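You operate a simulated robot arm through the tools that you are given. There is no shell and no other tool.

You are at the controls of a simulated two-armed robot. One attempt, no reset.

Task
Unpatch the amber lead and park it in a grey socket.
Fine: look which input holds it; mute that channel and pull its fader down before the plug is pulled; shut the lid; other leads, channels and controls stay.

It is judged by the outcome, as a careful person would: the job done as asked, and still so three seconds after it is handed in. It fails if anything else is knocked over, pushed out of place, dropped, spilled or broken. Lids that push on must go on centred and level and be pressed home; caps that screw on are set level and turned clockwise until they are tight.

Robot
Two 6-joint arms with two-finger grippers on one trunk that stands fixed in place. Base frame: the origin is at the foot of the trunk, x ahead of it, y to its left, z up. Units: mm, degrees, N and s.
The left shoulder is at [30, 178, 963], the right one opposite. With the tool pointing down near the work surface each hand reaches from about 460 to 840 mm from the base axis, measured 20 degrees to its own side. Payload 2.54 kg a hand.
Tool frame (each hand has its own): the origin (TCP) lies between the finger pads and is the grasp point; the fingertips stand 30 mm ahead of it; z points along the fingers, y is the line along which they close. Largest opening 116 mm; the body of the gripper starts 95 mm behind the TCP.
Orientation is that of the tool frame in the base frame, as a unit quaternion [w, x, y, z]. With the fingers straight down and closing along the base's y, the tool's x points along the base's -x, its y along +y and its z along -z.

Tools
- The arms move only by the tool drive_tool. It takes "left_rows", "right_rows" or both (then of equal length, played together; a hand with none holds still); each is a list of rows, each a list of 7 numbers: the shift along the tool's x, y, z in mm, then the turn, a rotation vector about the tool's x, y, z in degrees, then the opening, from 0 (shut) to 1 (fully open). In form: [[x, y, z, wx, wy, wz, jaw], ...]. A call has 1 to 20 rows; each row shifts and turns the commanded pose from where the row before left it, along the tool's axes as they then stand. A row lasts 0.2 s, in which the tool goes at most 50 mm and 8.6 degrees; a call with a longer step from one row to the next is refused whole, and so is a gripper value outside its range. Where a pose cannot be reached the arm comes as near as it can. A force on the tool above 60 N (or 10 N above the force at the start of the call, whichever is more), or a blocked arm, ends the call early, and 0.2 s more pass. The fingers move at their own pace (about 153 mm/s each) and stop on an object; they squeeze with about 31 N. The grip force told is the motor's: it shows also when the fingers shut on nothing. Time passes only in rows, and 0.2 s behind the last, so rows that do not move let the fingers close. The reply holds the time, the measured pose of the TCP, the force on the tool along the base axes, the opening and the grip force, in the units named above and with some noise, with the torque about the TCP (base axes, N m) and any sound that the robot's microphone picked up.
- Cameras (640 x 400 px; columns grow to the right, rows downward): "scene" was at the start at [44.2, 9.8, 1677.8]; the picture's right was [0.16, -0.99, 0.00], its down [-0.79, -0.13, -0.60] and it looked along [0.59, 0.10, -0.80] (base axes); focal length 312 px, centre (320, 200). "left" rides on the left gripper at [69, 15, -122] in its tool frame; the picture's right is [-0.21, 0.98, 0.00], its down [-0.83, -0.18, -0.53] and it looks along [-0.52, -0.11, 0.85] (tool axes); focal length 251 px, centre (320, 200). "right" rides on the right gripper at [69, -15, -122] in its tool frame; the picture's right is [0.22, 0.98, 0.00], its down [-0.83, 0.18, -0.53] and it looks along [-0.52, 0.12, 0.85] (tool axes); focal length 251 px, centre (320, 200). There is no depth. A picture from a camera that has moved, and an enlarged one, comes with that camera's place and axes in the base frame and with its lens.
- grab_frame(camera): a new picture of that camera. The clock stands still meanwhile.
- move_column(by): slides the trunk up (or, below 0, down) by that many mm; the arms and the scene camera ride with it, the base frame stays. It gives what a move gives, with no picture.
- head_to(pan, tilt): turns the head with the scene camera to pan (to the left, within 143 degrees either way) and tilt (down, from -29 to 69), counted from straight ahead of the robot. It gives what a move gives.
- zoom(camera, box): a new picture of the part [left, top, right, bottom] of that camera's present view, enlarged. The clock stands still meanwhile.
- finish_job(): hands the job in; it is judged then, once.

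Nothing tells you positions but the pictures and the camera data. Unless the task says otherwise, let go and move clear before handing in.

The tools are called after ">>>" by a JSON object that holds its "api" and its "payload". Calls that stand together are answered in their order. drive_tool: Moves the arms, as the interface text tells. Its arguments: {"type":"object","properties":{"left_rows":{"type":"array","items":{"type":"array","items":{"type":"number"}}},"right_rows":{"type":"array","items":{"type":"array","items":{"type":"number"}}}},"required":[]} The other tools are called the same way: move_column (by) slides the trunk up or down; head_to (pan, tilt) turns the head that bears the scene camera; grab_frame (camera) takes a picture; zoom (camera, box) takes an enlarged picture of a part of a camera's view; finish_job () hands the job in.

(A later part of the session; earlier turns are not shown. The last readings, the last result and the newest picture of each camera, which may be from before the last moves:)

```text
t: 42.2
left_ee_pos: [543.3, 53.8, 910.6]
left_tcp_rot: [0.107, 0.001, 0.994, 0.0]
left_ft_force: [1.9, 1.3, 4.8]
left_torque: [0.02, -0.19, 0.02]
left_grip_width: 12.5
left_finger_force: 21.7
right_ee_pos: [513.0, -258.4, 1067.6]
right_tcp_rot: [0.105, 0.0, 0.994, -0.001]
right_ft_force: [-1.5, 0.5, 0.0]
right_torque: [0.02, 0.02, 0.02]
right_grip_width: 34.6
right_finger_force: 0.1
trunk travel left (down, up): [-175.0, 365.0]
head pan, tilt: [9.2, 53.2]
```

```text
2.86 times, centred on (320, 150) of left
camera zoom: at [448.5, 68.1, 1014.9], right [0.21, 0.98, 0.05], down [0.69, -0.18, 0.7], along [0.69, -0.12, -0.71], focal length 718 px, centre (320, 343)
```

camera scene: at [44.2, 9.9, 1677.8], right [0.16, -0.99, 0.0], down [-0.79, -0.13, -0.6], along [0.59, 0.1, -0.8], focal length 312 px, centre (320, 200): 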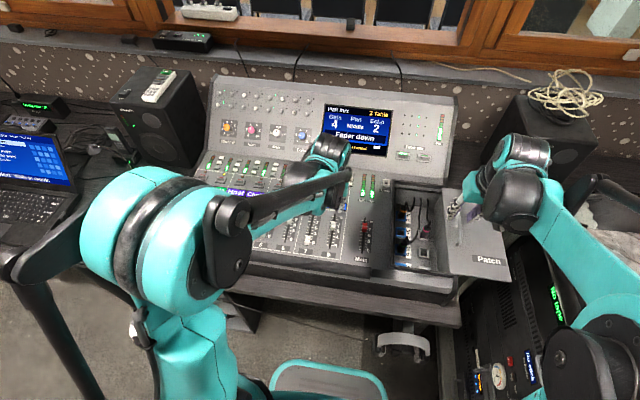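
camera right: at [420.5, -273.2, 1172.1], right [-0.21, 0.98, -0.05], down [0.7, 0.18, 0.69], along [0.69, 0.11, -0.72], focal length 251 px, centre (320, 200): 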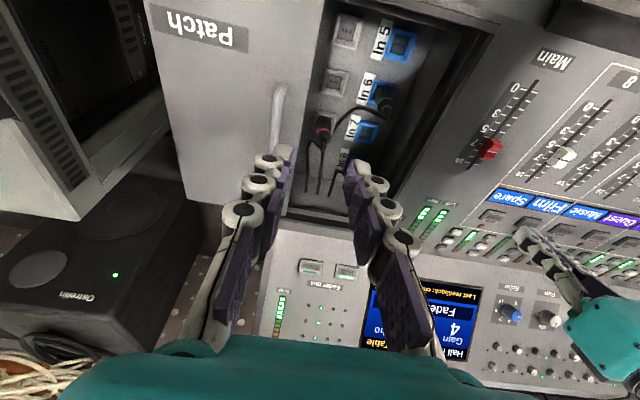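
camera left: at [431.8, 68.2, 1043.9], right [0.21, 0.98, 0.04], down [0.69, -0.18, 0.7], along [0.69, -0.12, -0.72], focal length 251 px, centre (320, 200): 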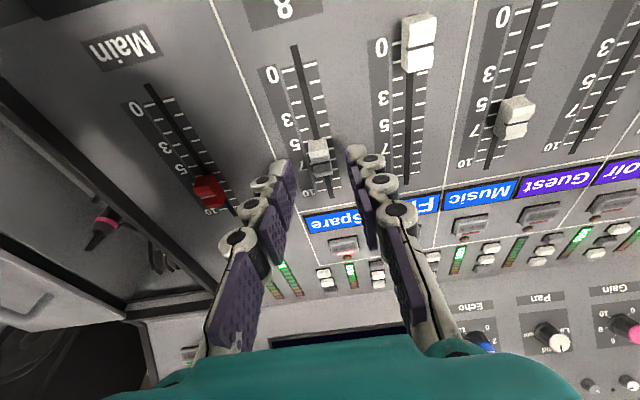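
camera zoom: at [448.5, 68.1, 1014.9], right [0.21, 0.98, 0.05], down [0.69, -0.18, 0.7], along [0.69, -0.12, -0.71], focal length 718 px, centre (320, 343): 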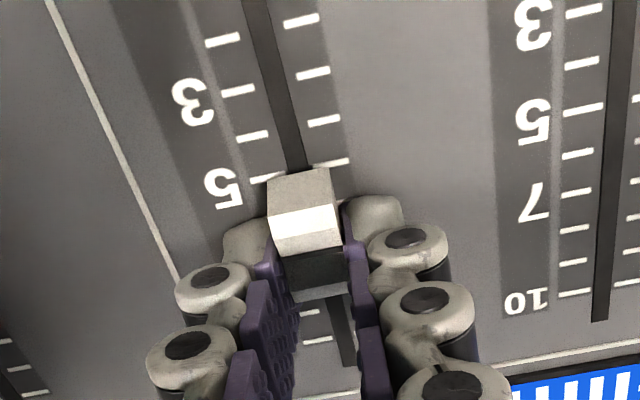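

The cap is held. I'll drag it toward the robot in short steps, lifting a little per step until I know the true slope, and watch the vertical force.

>>> {"api": "drive_tool", "payload": {"left_rows": [[0, 0, -0.7, 0, 0, 0, 0.1], [5, 0, -0.6, 0, 0, 0, 0.1], [5, 0, -0.6, 0, 0, 0, 0.1], [0, 0, 0, 0, 0, 0, 0.1]]}}

>>> {"api": "zoom", "payload": {"camera": "left", "box": [240, 80, 400, 220]}}

```text
t: 43.2
left_ee_pos: [532.0, 52.3, 910.9]
left_tcp_rot: [0.108, 0.001, 0.994, 0.0]
left_ft_force: [1.9, 3.5, 12.3]
left_torque: [0.05, -0.14, -0.01]
left_grip_width: 12.8
left_finger_force: 10.0
right_ee_pos: [513.1, -258.1, 1067.1]
right_tcp_rot: [0.104, 0.0, 0.995, -0.002]
right_ft_force: [-0.1, 0.0, -0.7]
right_torque: [-0.03, -0.01, 0.0]
right_grip_width: 34.6
right_finger_force: 0.1
trunk travel left (down, up): [-175.0, 365.0]
head pan, tilt: [9.2, 53.2]
```

```text
2.86 times, centred on (320, 150) of left
camera zoom: at [438.1, 68.1, 1014.9], right [0.21, 0.98, 0.05], down [0.69, -0.18, 0.7], along [0.69, -0.12, -0.71], focal length 718 px, centre (320, 343)
```

zoom: 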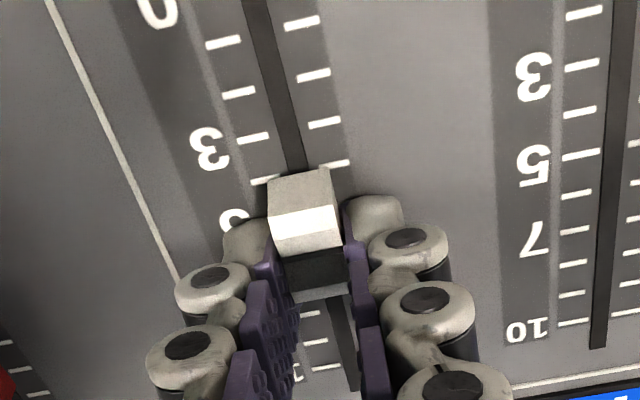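

The fader is moving, now near 5. I'll keep going with a flatter path.

>>> {"api": "drive_tool", "payload": {"left_rows": [[0, 0, -0.5, 0, 0, 0, 0.1], [5, 0, -0.9, 0, 0, 0, 0.1], [5, 0, -0.9, 0, 0, 0, 0.1], [5, 0, -0.9, 0, 0, 0, 0.1], [5, 0, -0.9, 0, 0, 0, 0.1], [0, 0, 0, 0, 0, 0, 0.1]]}}

>>> {"api": "zoom", "payload": {"camera": "left", "box": [240, 60, 400, 200]}}

```text
t: 44.6
left_ee_pos: [511.9, 53.6, 911.7]
left_tcp_rot: [0.107, 0.002, 0.994, 0.0]
left_ft_force: [-0.6, 0.1, -0.7]
left_torque: [0.0, -0.01, 0.0]
left_grip_width: 12.6
left_finger_force: 0.7
right_ee_pos: [513.8, -258.8, 1066.9]
right_tcp_rot: [0.105, 0.0, 0.995, -0.001]
right_ft_force: [0.5, 0.1, 0.0]
right_torque: [0.0, 0.0, 0.0]
right_grip_width: 34.9
right_finger_force: 0.1
trunk travel left (down, up): [-175.0, 365.0]
head pan, tilt: [9.2, 53.2]
```

```text
2.86 times, centred on (320, 130) of left
camera zoom: at [416.9, 68.2, 1015.4], right [0.21, 0.98, 0.05], down [0.69, -0.18, 0.7], along [0.69, -0.12, -0.71], focal length 718 px, centre (320, 400)
```

zoom: 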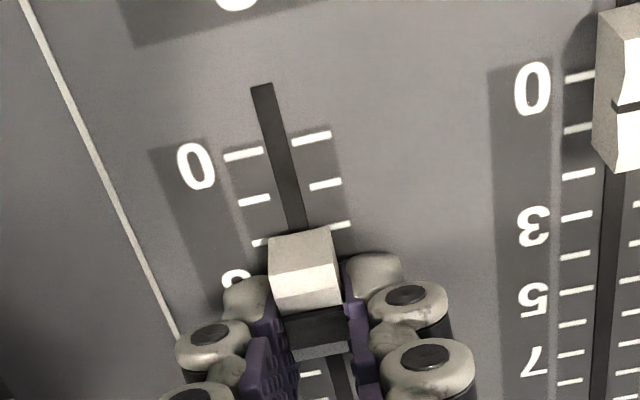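

The fader is now near 3, with about 30 mm left to the 0 mark. I'll continue to the end stop.

>>> {"api": "drive_tool", "payload": {"left_rows": [[0, 0, 0, 0, 0, 0, 0.05], [6, 0, -1.15, 0, 0, 0, 0.05], [6, 0, -1.15, 0, 0, 0, 0.05], [6, 0, -1.15, 0, 0, 0, 0.05], [6, 0, -1.15, 0, 0, 0, 0.05], [0, 0, 0, 0, 0, 0, 0.05]]}}

>>> {"api": "zoom", "payload": {"camera": "left", "box": [240, 60, 400, 200]}}

```text
t: 46.0
left_ee_pos: [484.9, 52.5, 910.8]
left_tcp_rot: [0.109, 0.0, 0.994, 0.0]
left_ft_force: [0.2, -3.2, 36.5]
left_torque: [-0.06, 0.02, 0.0]
left_grip_width: 12.2
left_finger_force: 39.2
right_ee_pos: [510.0, -260.1, 1068.6]
right_tcp_rot: [0.106, 0.001, 0.994, 0.0]
right_ft_force: [-0.7, -0.2, -0.3]
right_torque: [-0.01, -0.02, -0.01]
right_grip_width: 34.7
right_finger_force: 0.0
trunk travel left (down, up): [-175.0, 365.0]
head pan, tilt: [9.2, 53.2]
```

```text
2.86 times, centred on (320, 130) of left
camera zoom: at [391.5, 68.2, 1015.0], right [0.21, 0.98, 0.05], down [0.69, -0.18, 0.7], along [0.69, -0.12, -0.71], focal length 718 px, centre (320, 400)
```

zoom: 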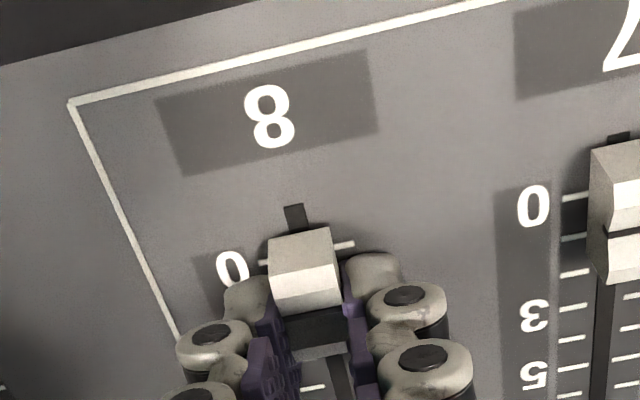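

Nearly at 0, with about 8 mm to go compared with channel 7. I'm pressing on the deck a little, so I'll lift 1.5 mm and finish the stroke.

>>> {"api": "drive_tool", "payload": {"left_rows": [[0, 0, -1.7, 0, 0, 0, 0.05], [4, 0, -0.9, 0, 0, 0, 0.05], [4, 0, -0.9, 0, 0, 0, 0.05], [0, 0, 0, 0, 0, 0, 0.05]]}}

>>> {"api": "zoom", "payload": {"camera": "left", "box": [240, 60, 400, 200]}}

```text
t: 47.0
left_ee_pos: [481.3, 53.0, 911.8]
left_tcp_rot: [0.108, 0.0, 0.994, 0.0]
left_ft_force: [14.1, 5.3, -9.7]
left_torque: [0.12, -0.42, 0.0]
left_grip_width: 12.2
left_finger_force: 39.0
right_ee_pos: [515.2, -259.3, 1065.5]
right_tcp_rot: [0.104, 0.0, 0.995, -0.001]
right_ft_force: [0.5, -0.3, -0.1]
right_torque: [-0.03, -0.01, -0.01]
right_grip_width: 34.9
right_finger_force: 0.1
trunk travel left (down, up): [-175.0, 365.0]
head pan, tilt: [9.2, 53.2]
```

```text
2.86 times, centred on (320, 130) of left
camera zoom: at [386.9, 68.0, 1015.3], right [0.21, 0.98, 0.05], down [0.69, -0.18, 0.7], along [0.69, -0.11, -0.71], focal length 718 px, centre (320, 400)
```

zoom: 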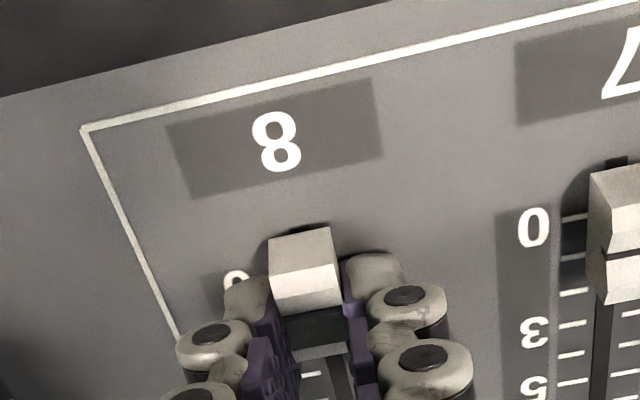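

The cap has reached the end stop (14 N against it) and its edge sits at the slot end, as on channel 7. I'll release and lift away to check.

>>> {"api": "drive_tool", "payload": {"left_rows": [[0, 0, 0, 0, 0, 0, 0.15], [0, 0, 0, 0, 0, 0, 0.28], [0, 0, -15, 0, 0, 0, 0.28], [0, 0, -30, 0, 0, 0, 0.28], [0, 0, -40, 0, 0, 0, 0.28], [0, 20, -30, 0, 0, 0, 0.28], [0, 40, -20, 0, 0, 0, 0.28], [0, 45, -10, 0, 0, 0, 0.28]]}}

>>> {"api": "grab_frame", "payload": {"camera": "left"}}

>>> {"api": "zoom", "payload": {"camera": "scene", "box": [250, 130, 410, 280]}}

```text
t: 48.8
left_ee_pos: [446.3, 161.2, 1052.9]
left_tcp_rot: [0.108, 0.001, 0.994, -0.003]
left_ft_force: [-0.2, 0.4, 0.1]
left_torque: [-0.02, 0.03, -0.03]
left_grip_width: 32.3
left_finger_force: 0.0
right_ee_pos: [511.9, -258.1, 1067.6]
right_tcp_rot: [0.105, 0.0, 0.995, -0.001]
right_ft_force: [-0.2, -0.1, 0.3]
right_torque: [-0.01, 0.01, -0.02]
right_grip_width: 34.8
right_finger_force: 0.1
trunk travel left (down, up): [-175.0, 365.0]
head pan, tilt: [9.2, 53.2]
```

```text
taken
camera left: at [353.4, 176.2, 1155.8], right [0.21, 0.98, 0.05], down [0.69, -0.18, 0.7], along [0.69, -0.12, -0.71], focal length 251 px, centre (320, 200)
```

left: 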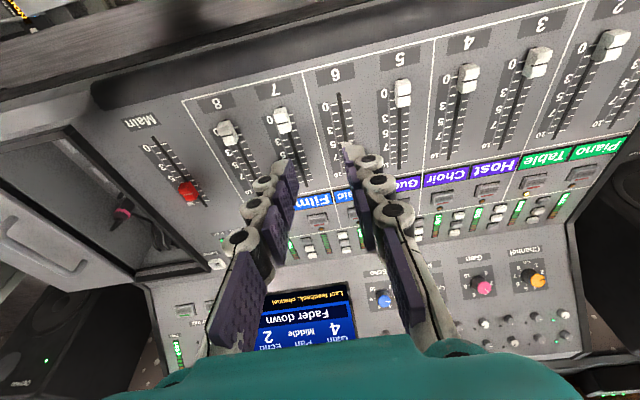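

```text
2.67 times, centred on (330, 205) of scene
camera zoom: at [43.9, 10.9, 1677.8], right [0.16, -0.99, 0.0], down [-0.79, -0.13, -0.6], along [0.59, 0.1, -0.8], focal length 832 px, centre (293, 187)
```

zoom: 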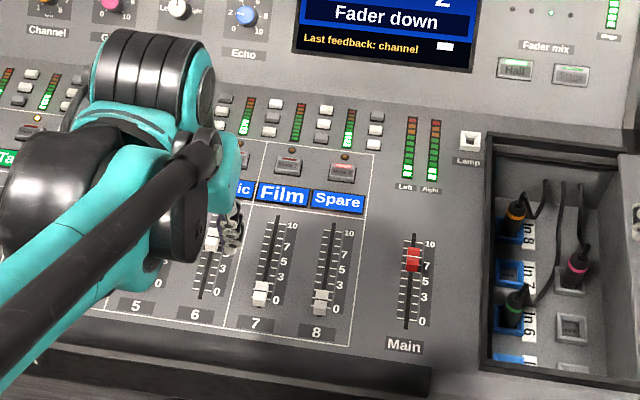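

>>> {"api": "zoom", "payload": {"camera": "scene", "box": [305, 175, 365, 260]}}

>>> {"api": "zoom", "payload": {"camera": "left", "box": [190, 80, 350, 220]}}

>>> {"api": "zoom", "payload": {"camera": "right", "box": [440, 40, 640, 260]}}

```text
4.71 times, centred on (335, 218) of scene
camera zoom: at [43.9, 10.9, 1677.8], right [0.16, -0.99, 0.0], down [-0.79, -0.13, -0.6], along [0.59, 0.1, -0.8], focal length 1468 px, centre (249, 118)
```

zoom: 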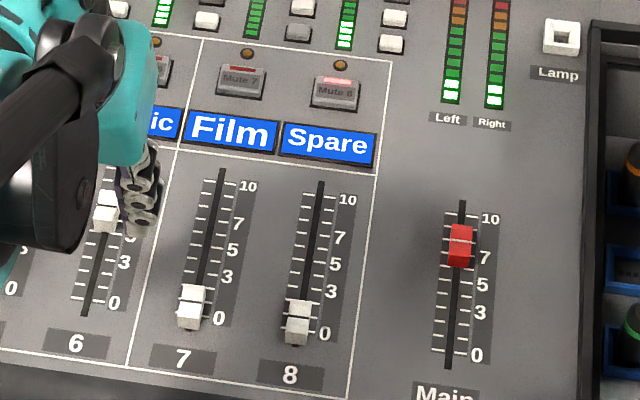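

```text
2.86 times, centred on (270, 150) of left
camera zoom: at [353.4, 176.2, 1155.8], right [0.21, 0.98, 0.05], down [0.69, -0.18, 0.7], along [0.69, -0.12, -0.71], focal length 718 px, centre (463, 343)
```

zoom: 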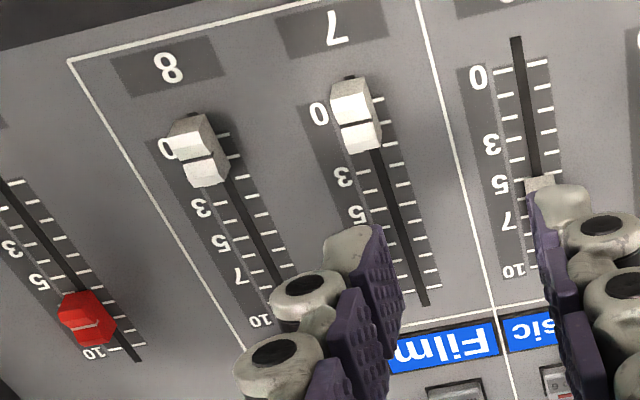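

```text
1.82 times, centred on (540, 150) of right
camera zoom: at [419.9, -272.4, 1172.5], right [-0.21, 0.98, -0.05], down [0.7, 0.18, 0.69], along [0.69, 0.11, -0.72], focal length 457 px, centre (-80, 291)
```

zoom: 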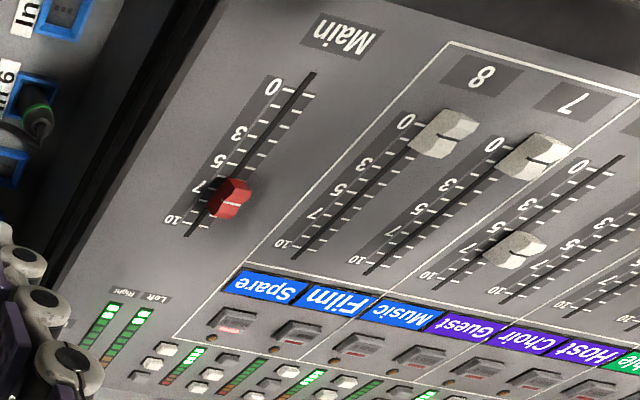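

Fader 8 is at 0 and Mute 8 is lit. Next is the plug: In 8 sits at about (682, -170) on the recess floor at z ≈ 785. I'll bring the right hand over the recess with the tool vertical for a close look.

>>> {"api": "drive_tool", "payload": {"right_rows": [[0, 0, 0, 0, 6, 0, 0.4], [0, 0, 0, 0, 6, 0, 0.4], [-22, 17, 20, 0, 0, 0, 0.4], [-22, 17, 20, 0, 0, 0, 0.4], [-22, 17, 20, 0, 0, 0, 0.4], [-22, 17, 20, 0, 0, 0, 0.4], [0, 0, 0, 0, 0, 0, 0.4]], "left_rows": [[10, 20, -20, 0, 0, 0, 0.28], [10, 20, -20, 0, 0, 0, 0.28], [10, 20, -20, 0, 0, 0, 0.28], [0, 20, -20, 0, 0, 0, 0.28], [0, 20, -20, 0, 0, 0, 0.28], [0, 0, 0, 0, 0, 0, 0.28], [0, 0, 0, 0, 0, 0, 0.28]]}}

>>> {"api": "grab_frame", "payload": {"camera": "right"}}

>>> {"api": "zoom", "payload": {"camera": "scene", "box": [370, 160, 490, 290]}}

```text
t: 50.4
left_ee_pos: [398.4, 257.0, 1143.1]
left_tcp_rot: [0.108, 0.0, 0.994, 0.0]
left_ft_force: [0.1, 0.5, 0.2]
left_torque: [-0.02, -0.01, -0.02]
left_grip_width: 32.6
left_finger_force: 0.0
right_ee_pos: [600.2, -192.4, 985.4]
right_tcp_rot: [0.001, 0.0, 1.0, 0.0]
right_ft_force: [0.0, 0.0, 0.8]
right_torque: [0.02, -0.02, 0.01]
right_grip_width: 46.2
right_finger_force: 0.1
trunk travel left (down, up): [-175.0, 365.0]
head pan, tilt: [9.2, 53.2]
```

```text
taken
camera right: at [531.6, -206.3, 1108.3], right [-0.21, 0.98, 0.0], down [0.83, 0.18, 0.53], along [0.52, 0.11, -0.85], focal length 251 px, centre (320, 200)
```

right: 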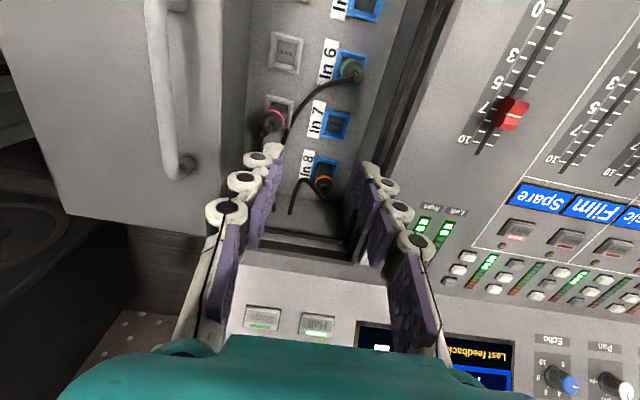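

```text
3.08 times, centred on (430, 225) of scene
camera zoom: at [42.9, 9.6, 1677.8], right [0.16, -0.99, 0.0], down [-0.79, -0.13, -0.6], along [0.59, 0.1, -0.8], focal length 960 px, centre (-18, 123)
```

zoom: 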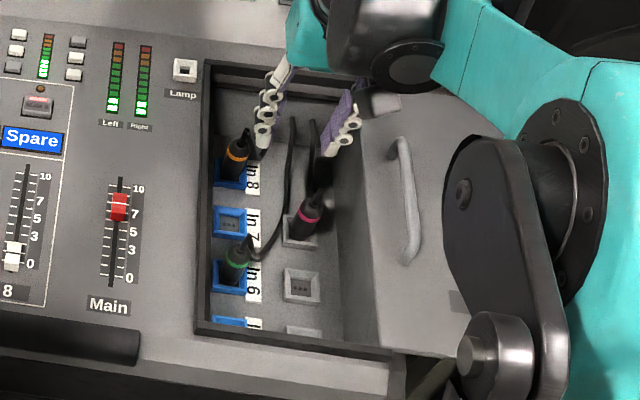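

>>> {"api": "zoom", "payload": {"camera": "right", "box": [240, 90, 400, 230]}}

>>> {"api": "zoom", "payload": {"camera": "right", "box": [230, 0, 400, 140]}}

>>> {"api": "zoom", "payload": {"camera": "scene", "box": [392, 190, 452, 270]}}

```text
2.86 times, centred on (320, 160) of right
camera zoom: at [531.6, -206.3, 1108.3], right [-0.21, 0.98, 0.0], down [0.83, 0.18, 0.53], along [0.52, 0.11, -0.85], focal length 718 px, centre (320, 314)
```

zoom: 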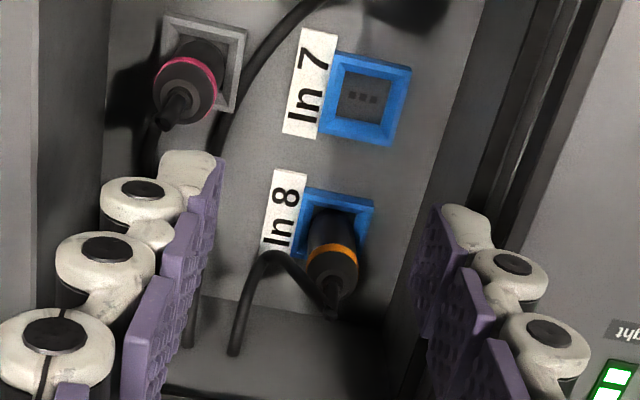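

```text
2.86 times, centred on (315, 70) of right
camera zoom: at [531.6, -206.3, 1108.3], right [-0.21, 0.98, 0.0], down [0.83, 0.18, 0.53], along [0.52, 0.11, -0.85], focal length 718 px, centre (334, 571)
```

zoom: 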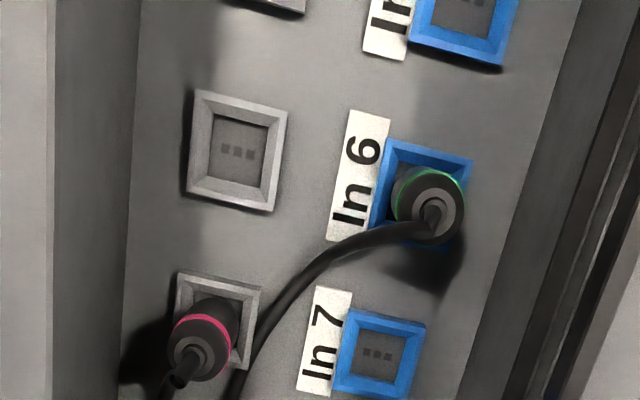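

```text
5.00 times, centred on (422, 230) of scene
camera zoom: at [42.9, 9.6, 1677.8], right [0.16, -0.99, 0.0], down [-0.79, -0.13, -0.6], along [0.59, 0.1, -0.8], focal length 1559 px, centre (-190, 50)
```

zoom: 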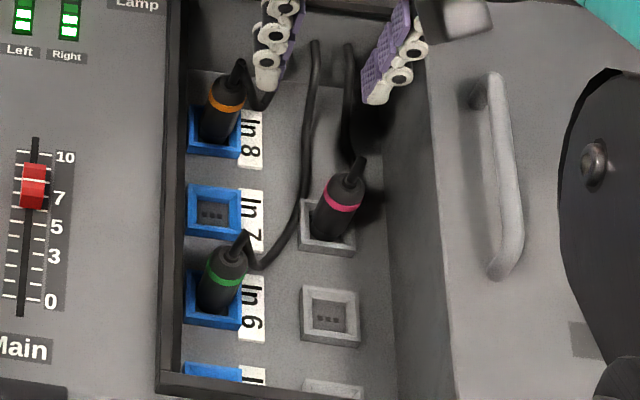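

I can see the plug clearly: ring at about (675, -168, 826), body top near z 848, with the cable leaving the top toward the back wall. The left edge of the opening is close, so I'll keep the jaws narrow and hover directly above for alignment.

>>> {"api": "drive_tool", "payload": {"right_rows": [[-24, 8, 15, 0, 0, 0, 0.32], [-24, 8, 15, 0, 0, 0, 0.32], [-24, 8, 15, 0, 0, 0, 0.32], [0, 0, 0, 0, 0, 0, 0.32]]}}

>>> {"api": "grab_frame", "payload": {"camera": "right"}}

>>> {"api": "zoom", "payload": {"camera": "right", "box": [250, 90, 410, 230]}}

>>> {"api": "zoom", "payload": {"camera": "scene", "box": [370, 140, 490, 260]}}

```text
t: 51.4
left_ee_pos: [397.4, 256.4, 1142.8]
left_tcp_rot: [0.109, 0.001, 0.994, 0.0]
left_ft_force: [-0.5, 0.2, 0.1]
left_torque: [-0.01, -0.02, -0.02]
left_grip_width: 32.3
left_finger_force: 0.1
right_ee_pos: [671.9, -164.8, 942.7]
right_tcp_rot: [-0.001, 0.001, 1.0, -0.001]
right_ft_force: [0.4, 0.5, -0.6]
right_torque: [-0.03, -0.02, -0.02]
right_grip_width: 37.1
right_finger_force: 0.0
trunk travel left (down, up): [-175.0, 365.0]
head pan, tilt: [9.2, 53.2]
```

```text
taken
camera right: at [602.9, -180.0, 1065.0], right [-0.21, 0.98, 0.0], down [0.83, 0.18, 0.53], along [0.52, 0.11, -0.85], focal length 251 px, centre (320, 200)
```

right: 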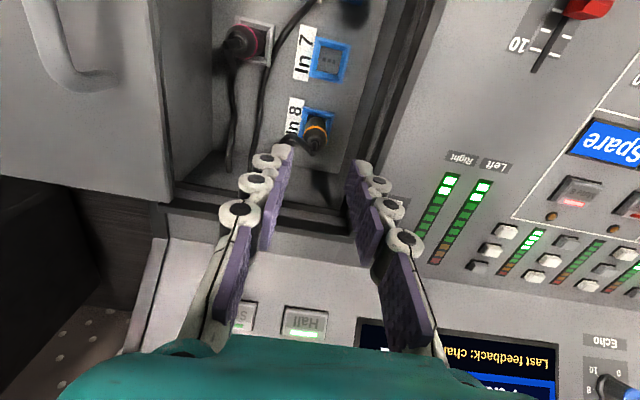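

```text
2.86 times, centred on (330, 160) of right
camera zoom: at [602.9, -180.0, 1065.0], right [-0.21, 0.98, 0.0], down [0.83, 0.18, 0.53], along [0.52, 0.11, -0.85], focal length 718 px, centre (291, 314)
```

zoom: 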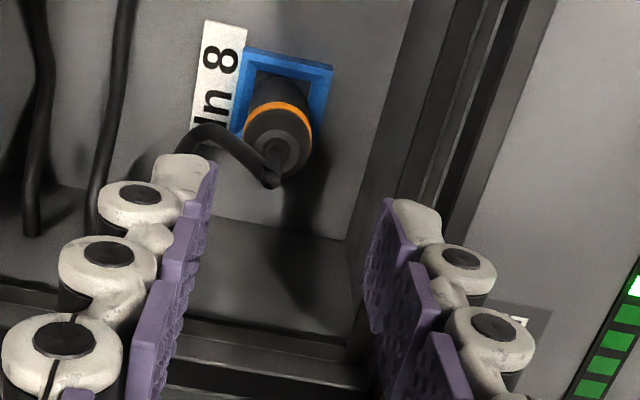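

```text
3.33 times, centred on (430, 200) of scene
camera zoom: at [43.2, 9.7, 1677.8], right [0.16, -0.99, 0.0], down [-0.79, -0.13, -0.6], along [0.59, 0.1, -0.8], focal length 1040 px, centre (-47, 200)
```

zoom: 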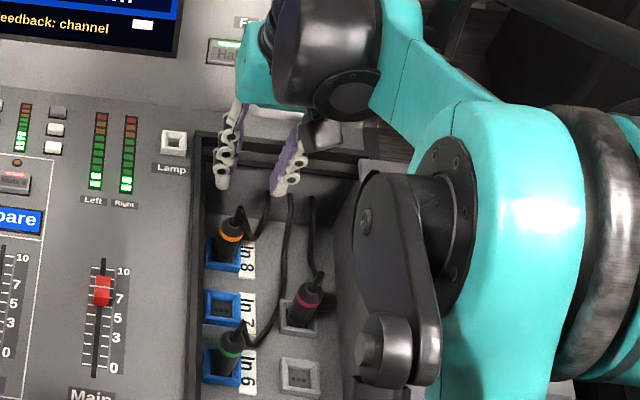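

>>> {"api": "zoom", "payload": {"camera": "right", "box": [320, 80, 420, 180]}}

```text
4.00 times, centred on (370, 130) of right
camera zoom: at [602.9, -180.0, 1065.0], right [-0.21, 0.98, 0.0], down [0.83, 0.18, 0.53], along [0.52, 0.11, -0.85], focal length 1006 px, centre (120, 480)
```

zoom: 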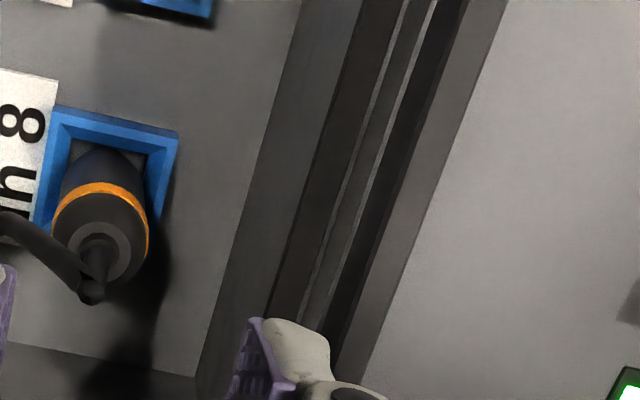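

The recess walls leave about 38 mm beside the plug at depth and more near the top. I'll centre over the plug at (678.5, -168) and lower in stages.

>>> {"api": "drive_tool", "payload": {"right_rows": [[-6.5, -3.2, 10, 0, 0, 0, 0.28], [0, 0, 20, 0, 0, 0, 0.28], [0, 0, 15, 0, 0, 0, 0.28], [0, 0, 10, 0, 0, 0, 0.28], [0, 0, 0, 0, 0, 0, 0.28]]}}

>>> {"api": "zoom", "payload": {"camera": "right", "box": [250, 90, 410, 230]}}

>>> {"api": "zoom", "payload": {"camera": "scene", "box": [380, 160, 460, 250]}}

```text
t: 52.6
left_ee_pos: [398.1, 257.9, 1142.6]
left_tcp_rot: [0.106, 0.001, 0.994, 0.0]
left_ft_force: [-0.1, 0.8, 0.0]
left_torque: [-0.01, -0.01, 0.0]
left_grip_width: 32.5
left_finger_force: 0.1
right_ee_pos: [680.0, -170.5, 887.2]
right_tcp_rot: [0.0, 0.001, 1.0, -0.001]
right_ft_force: [0.2, -0.9, -0.2]
right_torque: [-0.03, 0.03, -0.03]
right_grip_width: 32.6
right_finger_force: 0.0
trunk travel left (down, up): [-175.0, 365.0]
head pan, tilt: [9.2, 53.2]
```

```text
2.86 times, centred on (330, 160) of right
camera zoom: at [611.3, -184.8, 1009.3], right [-0.21, 0.98, 0.0], down [0.83, 0.18, 0.53], along [0.52, 0.11, -0.85], focal length 718 px, centre (291, 314)
```

zoom: 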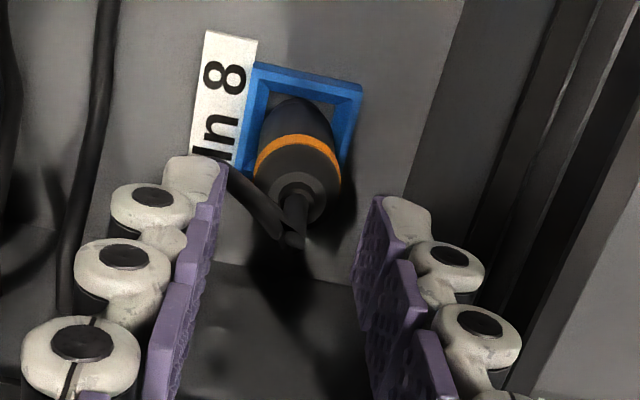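

```text
4.44 times, centred on (420, 205) of scene
camera zoom: at [44.2, 9.8, 1677.8], right [0.16, -0.99, 0.0], down [-0.79, -0.13, -0.6], along [0.59, 0.1, -0.8], focal length 1386 px, centre (-124, 178)
```

zoom: 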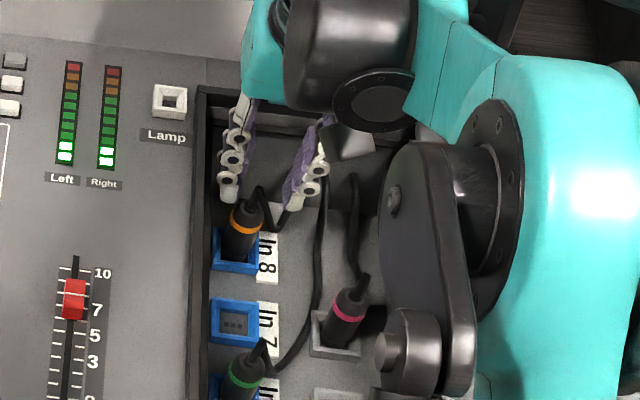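

The plug is well centred between the fingers. I'll descend the last 40 mm in steps, watching for contact.

>>> {"api": "drive_tool", "payload": {"right_rows": [[1, 1, 10, 0, 0, 0, 0.28], [0, 0, 10, 0, 0, 0, 0.28], [0, 0, 8, 0, 0, 0, 0.28], [0, 0, 0, 0, 0, 0, 0.28]]}}

>>> {"api": "zoom", "payload": {"camera": "right", "box": [250, 90, 410, 230]}}

>>> {"api": "zoom", "payload": {"camera": "scene", "box": [390, 170, 450, 240]}}

```text
t: 53.6
left_ee_pos: [398.2, 257.6, 1142.7]
left_tcp_rot: [0.107, 0.0, 0.994, 0.0]
left_ft_force: [-0.5, 0.0, 0.4]
left_torque: [0.03, 0.01, -0.02]
left_grip_width: 32.4
left_finger_force: 0.2
right_ee_pos: [677.5, -170.2, 857.6]
right_tcp_rot: [0.0, 0.001, 1.0, -0.001]
right_ft_force: [0.4, -0.3, 0.8]
right_torque: [-0.01, 0.01, 0.03]
right_grip_width: 32.8
right_finger_force: 0.0
trunk travel left (down, up): [-175.0, 365.0]
head pan, tilt: [9.2, 53.2]
```

```text
2.86 times, centred on (330, 160) of right
camera zoom: at [609.4, -184.0, 980.7], right [-0.21, 0.98, 0.0], down [0.83, 0.18, 0.53], along [0.52, 0.11, -0.85], focal length 718 px, centre (291, 314)
```

zoom: 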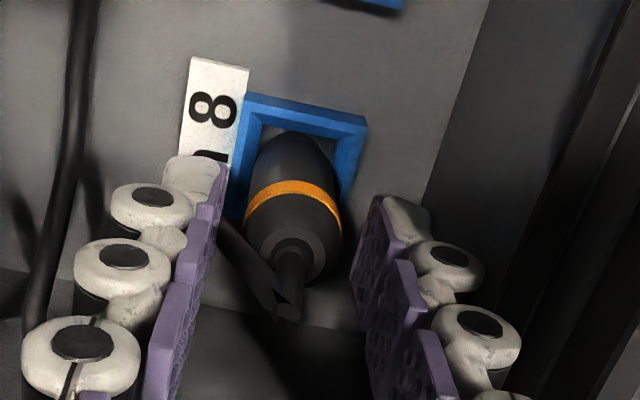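

```text
5.71 times, centred on (420, 205) of scene
camera zoom: at [44.3, 9.8, 1677.8], right [0.16, -0.99, 0.0], down [-0.79, -0.13, -0.6], along [0.59, 0.1, -0.8], focal length 1782 px, centre (-251, 171)
```

zoom: 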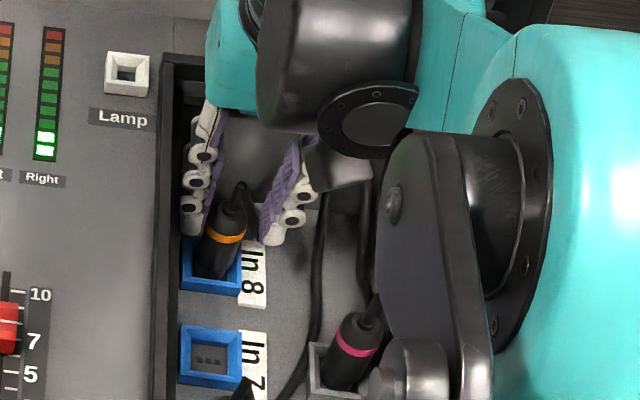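

>>> {"api": "drive_tool", "payload": {"right_rows": [[0, 1, 6, 0, 0, 0, 0.28], [0, 0, 6, 0, 0, 0, 0.28], [0, 0, 3, 0, 0, 0, 0.28], [0, 0, 0, 0, 0, 0, 0.28]]}}

>>> {"api": "zoom", "payload": {"camera": "right", "box": [250, 90, 410, 230]}}

```text
t: 54.6
left_ee_pos: [398.0, 257.7, 1143.4]
left_tcp_rot: [0.108, 0.0, 0.994, 0.0]
left_ft_force: [-0.1, -0.2, 0.1]
left_torque: [-0.01, 0.0, 0.01]
left_grip_width: 32.6
left_finger_force: 0.1
right_ee_pos: [678.5, -168.2, 843.0]
right_tcp_rot: [0.0, 0.002, 1.0, -0.001]
right_ft_force: [-0.5, -0.8, 0.0]
right_torque: [0.01, 0.01, -0.01]
right_grip_width: 32.5
right_finger_force: 0.1
trunk travel left (down, up): [-175.0, 365.0]
head pan, tilt: [9.2, 53.2]
```

```text
2.86 times, centred on (330, 160) of right
camera zoom: at [608.9, -182.2, 965.8], right [-0.21, 0.98, 0.0], down [0.83, 0.18, 0.53], along [0.52, 0.11, -0.85], focal length 718 px, centre (291, 314)
```

zoom: 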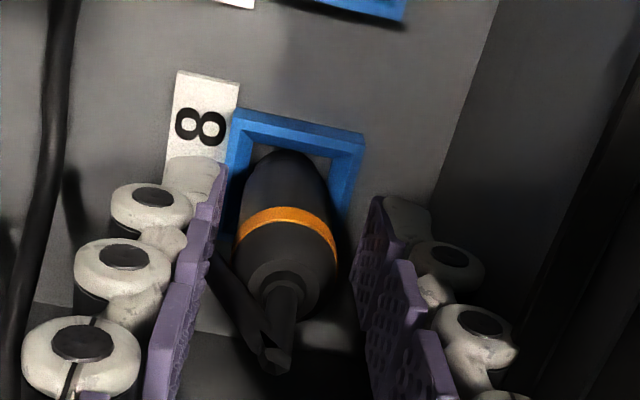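

Centred. Closing on the plug body now.

>>> {"api": "drive_tool", "payload": {"right_rows": [[0, 0, 0, 0, 0, 0, 0.2], [0, 0, 0, 0, 0, 0, 0.1], [0, 0, 0, 0, 0, 0, 0.05], [0, 0, 0, 0, 0, 0, 0.05]]}}

>>> {"api": "zoom", "payload": {"camera": "right", "box": [250, 90, 410, 230]}}

```text
t: 55.6
left_ee_pos: [397.9, 257.3, 1142.9]
left_tcp_rot: [0.107, 0.001, 0.994, 0.0]
left_ft_force: [0.0, 0.4, 0.2]
left_torque: [-0.03, 0.01, 0.0]
left_grip_width: 32.6
left_finger_force: 0.0
right_ee_pos: [678.1, -167.2, 843.6]
right_tcp_rot: [0.0, 0.001, 1.0, 0.0]
right_ft_force: [-0.7, -3.2, 0.6]
right_torque: [-0.12, -0.01, -0.03]
right_grip_width: 25.6
right_finger_force: 31.5
trunk travel left (down, up): [-175.0, 365.0]
head pan, tilt: [9.2, 53.2]
```

```text
2.86 times, centred on (330, 160) of right
camera zoom: at [608.9, -182.6, 965.8], right [-0.21, 0.98, 0.0], down [0.83, 0.18, 0.53], along [0.52, 0.11, -0.85], focal length 718 px, centre (291, 314)
```

zoom: 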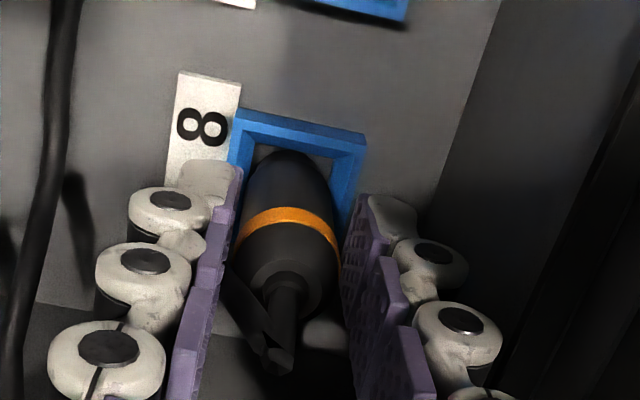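

Gripped at 25.6 mm. I'll pull straight up in small steps.

>>> {"api": "drive_tool", "payload": {"right_rows": [[0, 0, -3, 0, 0, 0, 0.05], [0, 0, -3, 0, 0, 0, 0.05], [0, 0, -4, 0, 0, 0, 0.05], [0, 0, 0, 0, 0, 0, 0.05]]}}

>>> {"api": "zoom", "payload": {"camera": "right", "box": [250, 90, 410, 230]}}

>>> {"api": "zoom", "payload": {"camera": "scene", "box": [390, 170, 450, 240]}}

```text
t: 56.6
left_ee_pos: [398.3, 258.0, 1143.2]
left_tcp_rot: [0.107, 0.002, 0.994, 0.0]
left_ft_force: [0.4, 0.3, -0.5]
left_torque: [-0.03, -0.02, 0.03]
left_grip_width: 32.6
left_finger_force: 0.1
right_ee_pos: [679.3, -168.2, 853.5]
right_tcp_rot: [0.0, 0.001, 1.0, -0.001]
right_ft_force: [0.0, 0.1, -0.2]
right_torque: [-0.01, 0.0, 0.01]
right_grip_width: 25.8
right_finger_force: 30.8
trunk travel left (down, up): [-175.0, 365.0]
head pan, tilt: [9.2, 53.2]
```

```text
2.86 times, centred on (330, 160) of right
camera zoom: at [610.0, -183.1, 975.7], right [-0.21, 0.98, 0.0], down [0.83, 0.18, 0.53], along [0.52, 0.11, -0.85], focal length 718 px, centre (291, 314)
```

zoom: 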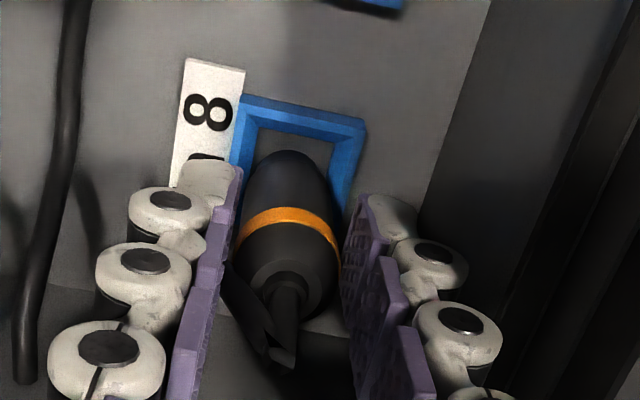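

```text
5.71 times, centred on (420, 205) of scene
camera zoom: at [44.5, 9.7, 1677.8], right [0.16, -0.99, 0.0], down [-0.79, -0.13, -0.6], along [0.59, 0.1, -0.8], focal length 1782 px, centre (-251, 171)
```

zoom: 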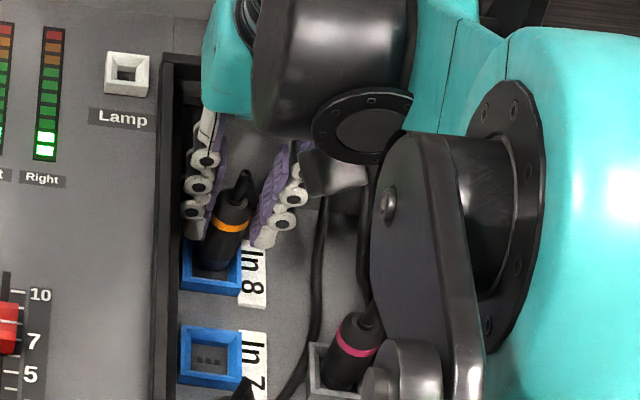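

The plug is lifting freely with the hand. I'll raise it well clear of the socket.

>>> {"api": "drive_tool", "payload": {"right_rows": [[0, 0, -8, 0, 0, 0, 0.05], [0, 0, -10, 0, 0, 0, 0.05], [0, 0, -12, 0, 0, 0, 0.05], [0, 0, 0, 0, 0, 0, 0.05]]}}

>>> {"api": "grab_frame", "payload": {"camera": "right"}}

>>> {"api": "zoom", "payload": {"camera": "scene", "box": [385, 165, 455, 265]}}

```text
t: 57.6
left_ee_pos: [399.2, 255.8, 1143.1]
left_tcp_rot: [0.107, 0.0, 0.994, 0.001]
left_ft_force: [0.4, 0.1, 0.4]
left_torque: [-0.01, -0.04, 0.03]
left_grip_width: 32.5
left_finger_force: 0.1
right_ee_pos: [678.5, -168.6, 883.1]
right_tcp_rot: [0.0, 0.001, 1.0, 0.0]
right_ft_force: [0.4, -0.5, -0.5]
right_torque: [-0.02, 0.02, -0.01]
right_grip_width: 26.0
right_finger_force: 30.9
trunk travel left (down, up): [-175.0, 365.0]
head pan, tilt: [9.2, 53.2]
```

```text
taken
camera right: at [611.1, -183.4, 1005.3], right [-0.21, 0.98, 0.0], down [0.83, 0.18, 0.53], along [0.52, 0.11, -0.85], focal length 251 px, centre (320, 200)
```

right: 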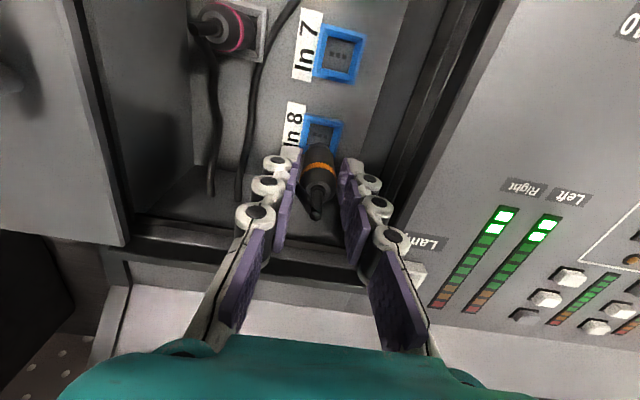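

```text
4.00 times, centred on (420, 215) of scene
camera zoom: at [44.6, 9.7, 1677.8], right [0.16, -0.99, 0.0], down [-0.79, -0.13, -0.6], along [0.59, 0.1, -0.8], focal length 1247 px, centre (-80, 140)
```

zoom: 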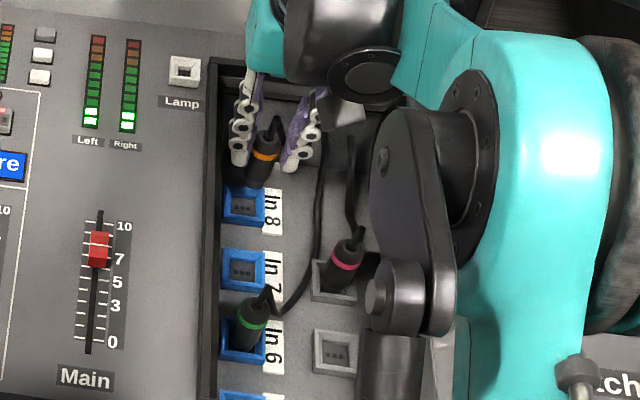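

The plug is out of In 8. I'll raise it above the other plugs before carrying it across to the empty middle grey socket at about (549, -240).

>>> {"api": "drive_tool", "payload": {"right_rows": [[0, 0, -15, 0, 0, 0, 0.05], [0, 0, -20, 0, 0, 0, 0.05], [0, 0, -20, 0, 0, 0, 0.05], [0, 0, -10, 0, 0, 0, 0.05], [0, 0, 0, 0, 0, 0, 0.05]]}}

>>> {"api": "grab_frame", "payload": {"camera": "right"}}

>>> {"api": "zoom", "payload": {"camera": "scene", "box": [385, 140, 465, 265]}}

```text
t: 58.8
left_ee_pos: [398.4, 257.8, 1143.2]
left_tcp_rot: [0.108, 0.001, 0.994, 0.0]
left_ft_force: [0.4, -0.6, 0.1]
left_torque: [-0.03, -0.02, 0.01]
left_grip_width: 32.4
left_finger_force: 0.1
right_ee_pos: [679.4, -167.2, 947.6]
right_tcp_rot: [0.0, 0.001, 1.0, -0.002]
right_ft_force: [-0.6, 0.3, -0.8]
right_torque: [0.02, -0.02, 0.01]
right_grip_width: 25.9
right_finger_force: 30.7
trunk travel left (down, up): [-175.0, 365.0]
head pan, tilt: [9.2, 53.2]
```

```text
taken
camera right: at [610.5, -183.0, 1071.0], right [-0.21, 0.98, 0.0], down [0.83, 0.18, 0.53], along [0.52, 0.11, -0.85], focal length 251 px, centre (320, 200)
```

right: 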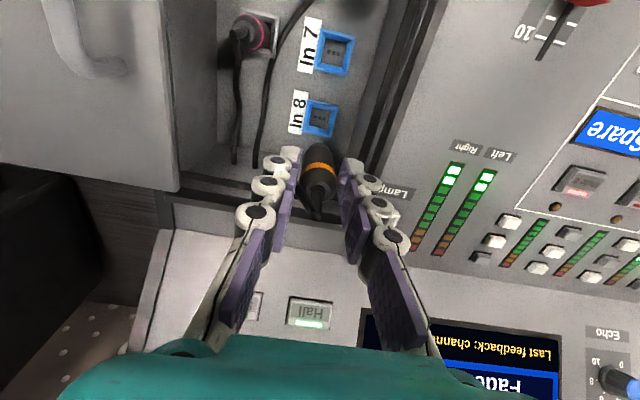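

```text
3.20 times, centred on (425, 202) of scene
camera zoom: at [44.4, 9.7, 1677.8], right [0.16, -0.99, 0.0], down [-0.79, -0.13, -0.6], along [0.59, 0.1, -0.8], focal length 998 px, centre (-16, 192)
```

zoom: 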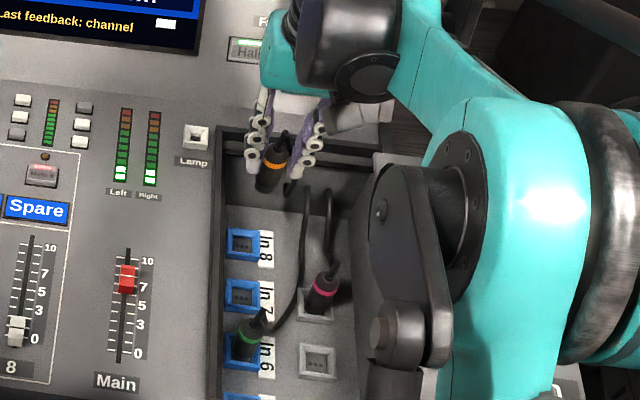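

>>> {"api": "drive_tool", "payload": {"right_rows": [[26, -14.5, 0, 0, 0, 0, 0.05], [26, -14.5, 0, 0, 0, 0, 0.05], [26, -14.5, 0, 0, 0, 0, 0.05], [26, -14.5, 0, 0, 0, 0, 0.05], [25, -14.5, 0, 0, 0, 0, 0.05], [0, 0, 0, 0, 0, 0, 0.05]]}}

>>> {"api": "grab_frame", "payload": {"camera": "right"}}

>>> {"api": "zoom", "payload": {"camera": "right", "box": [250, 70, 410, 210]}}

>>> {"api": "zoom", "payload": {"camera": "scene", "box": [385, 160, 465, 285]}}

```text
t: 60.2
left_ee_pos: [400.0, 257.1, 1142.8]
left_tcp_rot: [0.107, 0.0, 0.994, 0.0]
left_ft_force: [0.3, 0.5, -0.6]
left_torque: [-0.03, 0.03, 0.01]
left_grip_width: 32.5
left_finger_force: 0.0
right_ee_pos: [548.3, -241.8, 949.4]
right_tcp_rot: [0.0, 0.0, 1.0, -0.001]
right_ft_force: [0.1, 0.6, -1.4]
right_torque: [-0.05, 0.02, -0.02]
right_grip_width: 26.0
right_finger_force: 31.1
trunk travel left (down, up): [-175.0, 365.0]
head pan, tilt: [9.2, 53.2]
```

```text
taken
camera right: at [480.0, -256.9, 1071.1], right [-0.21, 0.98, 0.0], down [0.83, 0.18, 0.53], along [0.52, 0.11, -0.85], focal length 251 px, centre (320, 200)
```

right: 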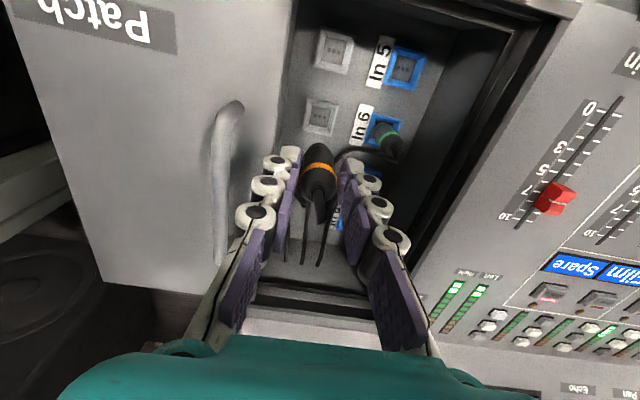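

```text
2.86 times, centred on (330, 140) of right
camera zoom: at [480.0, -256.9, 1071.1], right [-0.21, 0.98, 0.0], down [0.83, 0.18, 0.53], along [0.52, 0.11, -0.85], focal length 718 px, centre (291, 371)
```

zoom: 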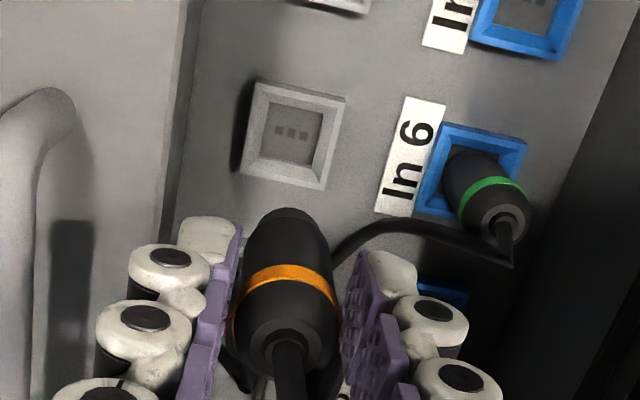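

```text
3.20 times, centred on (425, 222) of scene
camera zoom: at [45.0, 10.0, 1677.8], right [0.16, -0.99, 0.0], down [-0.79, -0.13, -0.6], along [0.59, 0.1, -0.8], focal length 998 px, centre (-16, 128)
```

zoom: 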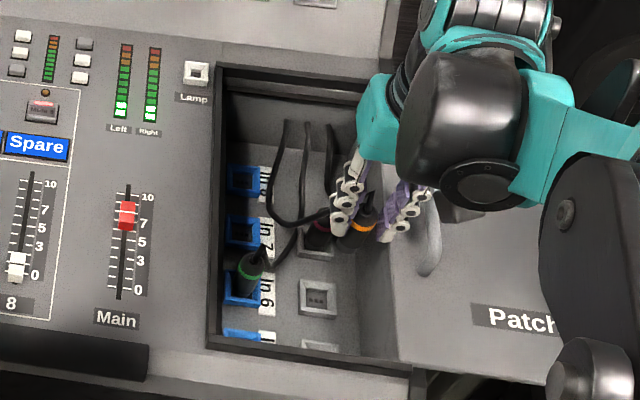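

The amber cable follows freely. The middle grey socket is at about (546, -242.5), so I'll shift 3 mm and begin lowering, watching the sideways force because the right wall is close.

>>> {"api": "drive_tool", "payload": {"right_rows": [[3, -0.7, 5, 0, 0, 0, 0.05], [0, 0, 15, 0, 0, 0, 0.05], [0, 0, 15, 0, 0, 0, 0.05], [0, 0, 15, 0, 0, 0, 0.05], [0, 0, 0, 0, 0, 0, 0.05]]}}

>>> {"api": "zoom", "payload": {"camera": "right", "box": [250, 70, 410, 210]}}

>>> {"api": "zoom", "payload": {"camera": "scene", "box": [390, 180, 460, 275]}}

```text
t: 61.4
left_ee_pos: [397.9, 257.5, 1143.6]
left_tcp_rot: [0.108, 0.002, 0.994, -0.001]
left_ft_force: [0.1, 0.2, -0.3]
left_torque: [-0.02, -0.02, 0.01]
left_grip_width: 32.5
left_finger_force: 0.1
right_ee_pos: [546.0, -242.5, 898.4]
right_tcp_rot: [0.001, 0.001, 1.0, -0.001]
right_ft_force: [0.2, 0.5, 0.1]
right_torque: [0.03, 0.02, -0.02]
right_grip_width: 25.7
right_finger_force: 30.8
trunk travel left (down, up): [-175.0, 365.0]
head pan, tilt: [9.2, 53.2]
```

```text
2.86 times, centred on (330, 140) of right
camera zoom: at [477.1, -256.8, 1021.2], right [-0.21, 0.98, 0.0], down [0.83, 0.18, 0.53], along [0.52, 0.11, -0.85], focal length 718 px, centre (291, 371)
```

zoom: 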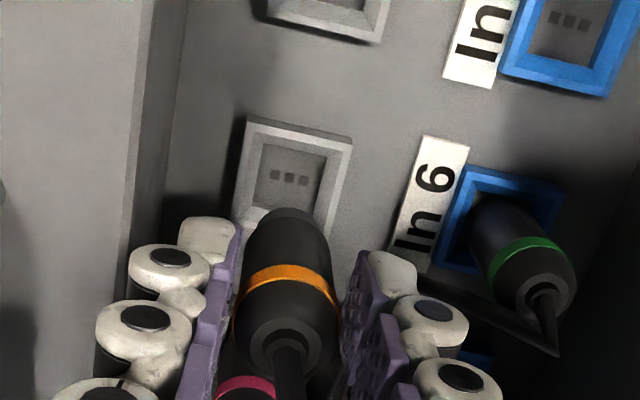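

```text
4.21 times, centred on (425, 228) of scene
camera zoom: at [44.0, 9.8, 1677.8], right [0.16, -0.99, 0.0], down [-0.79, -0.13, -0.6], along [0.59, 0.1, -0.8], focal length 1313 px, centre (-122, 84)
```

zoom: 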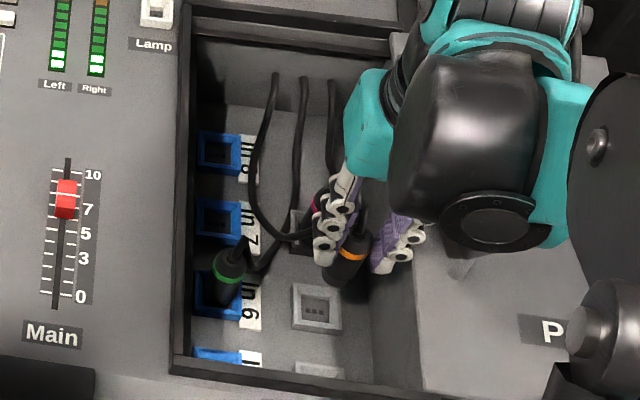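

The alignment holds, with the socket centre under the plug. I'll continue down to just above the socket.

>>> {"api": "drive_tool", "payload": {"right_rows": [[0, 0, 10, 0, 0, 0, 0.05], [0, 0, 10, 0, 0, 0, 0.05], [0, 0, 5, 0, 0, 0, 0.05], [0, 0, 0, 0, 0, 0, 0.05]]}}

>>> {"api": "zoom", "payload": {"camera": "right", "box": [250, 70, 410, 210]}}

>>> {"api": "zoom", "payload": {"camera": "scene", "box": [390, 180, 460, 275]}}

```text
t: 62.4
left_ee_pos: [398.8, 257.8, 1142.5]
left_tcp_rot: [0.107, 0.0, 0.994, 0.0]
left_ft_force: [-0.4, -0.1, 0.7]
left_torque: [0.01, 0.0, 0.02]
left_grip_width: 32.5
left_finger_force: 0.1
right_ee_pos: [546.2, -241.2, 873.8]
right_tcp_rot: [0.0, 0.002, 1.0, -0.001]
right_ft_force: [-1.0, -0.4, -1.0]
right_torque: [0.01, -0.01, -0.03]
right_grip_width: 25.9
right_finger_force: 31.2
trunk travel left (down, up): [-175.0, 365.0]
head pan, tilt: [9.2, 53.2]
```

```text
2.86 times, centred on (330, 140) of right
camera zoom: at [476.6, -255.5, 996.9], right [-0.21, 0.98, 0.0], down [0.83, 0.18, 0.53], along [0.52, 0.11, -0.85], focal length 718 px, centre (291, 371)
```

zoom: 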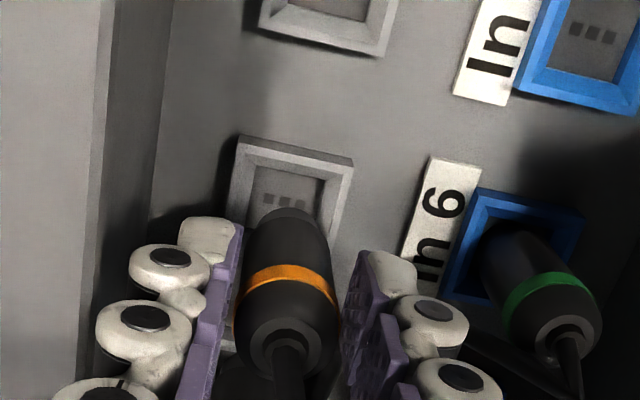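

```text
4.21 times, centred on (425, 228) of scene
camera zoom: at [44.2, 9.7, 1677.8], right [0.16, -0.99, 0.0], down [-0.79, -0.13, -0.6], along [0.59, 0.1, -0.8], focal length 1313 px, centre (-122, 84)
```

zoom: 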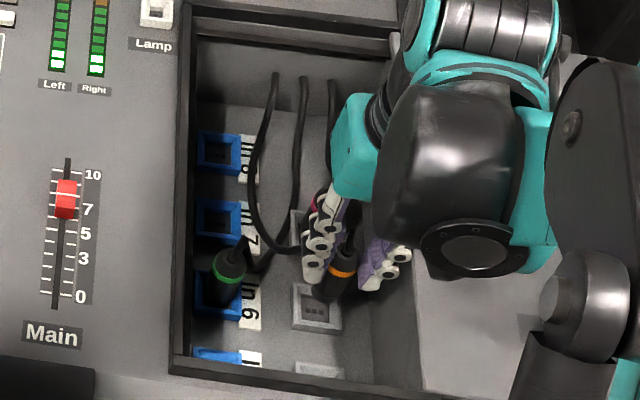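

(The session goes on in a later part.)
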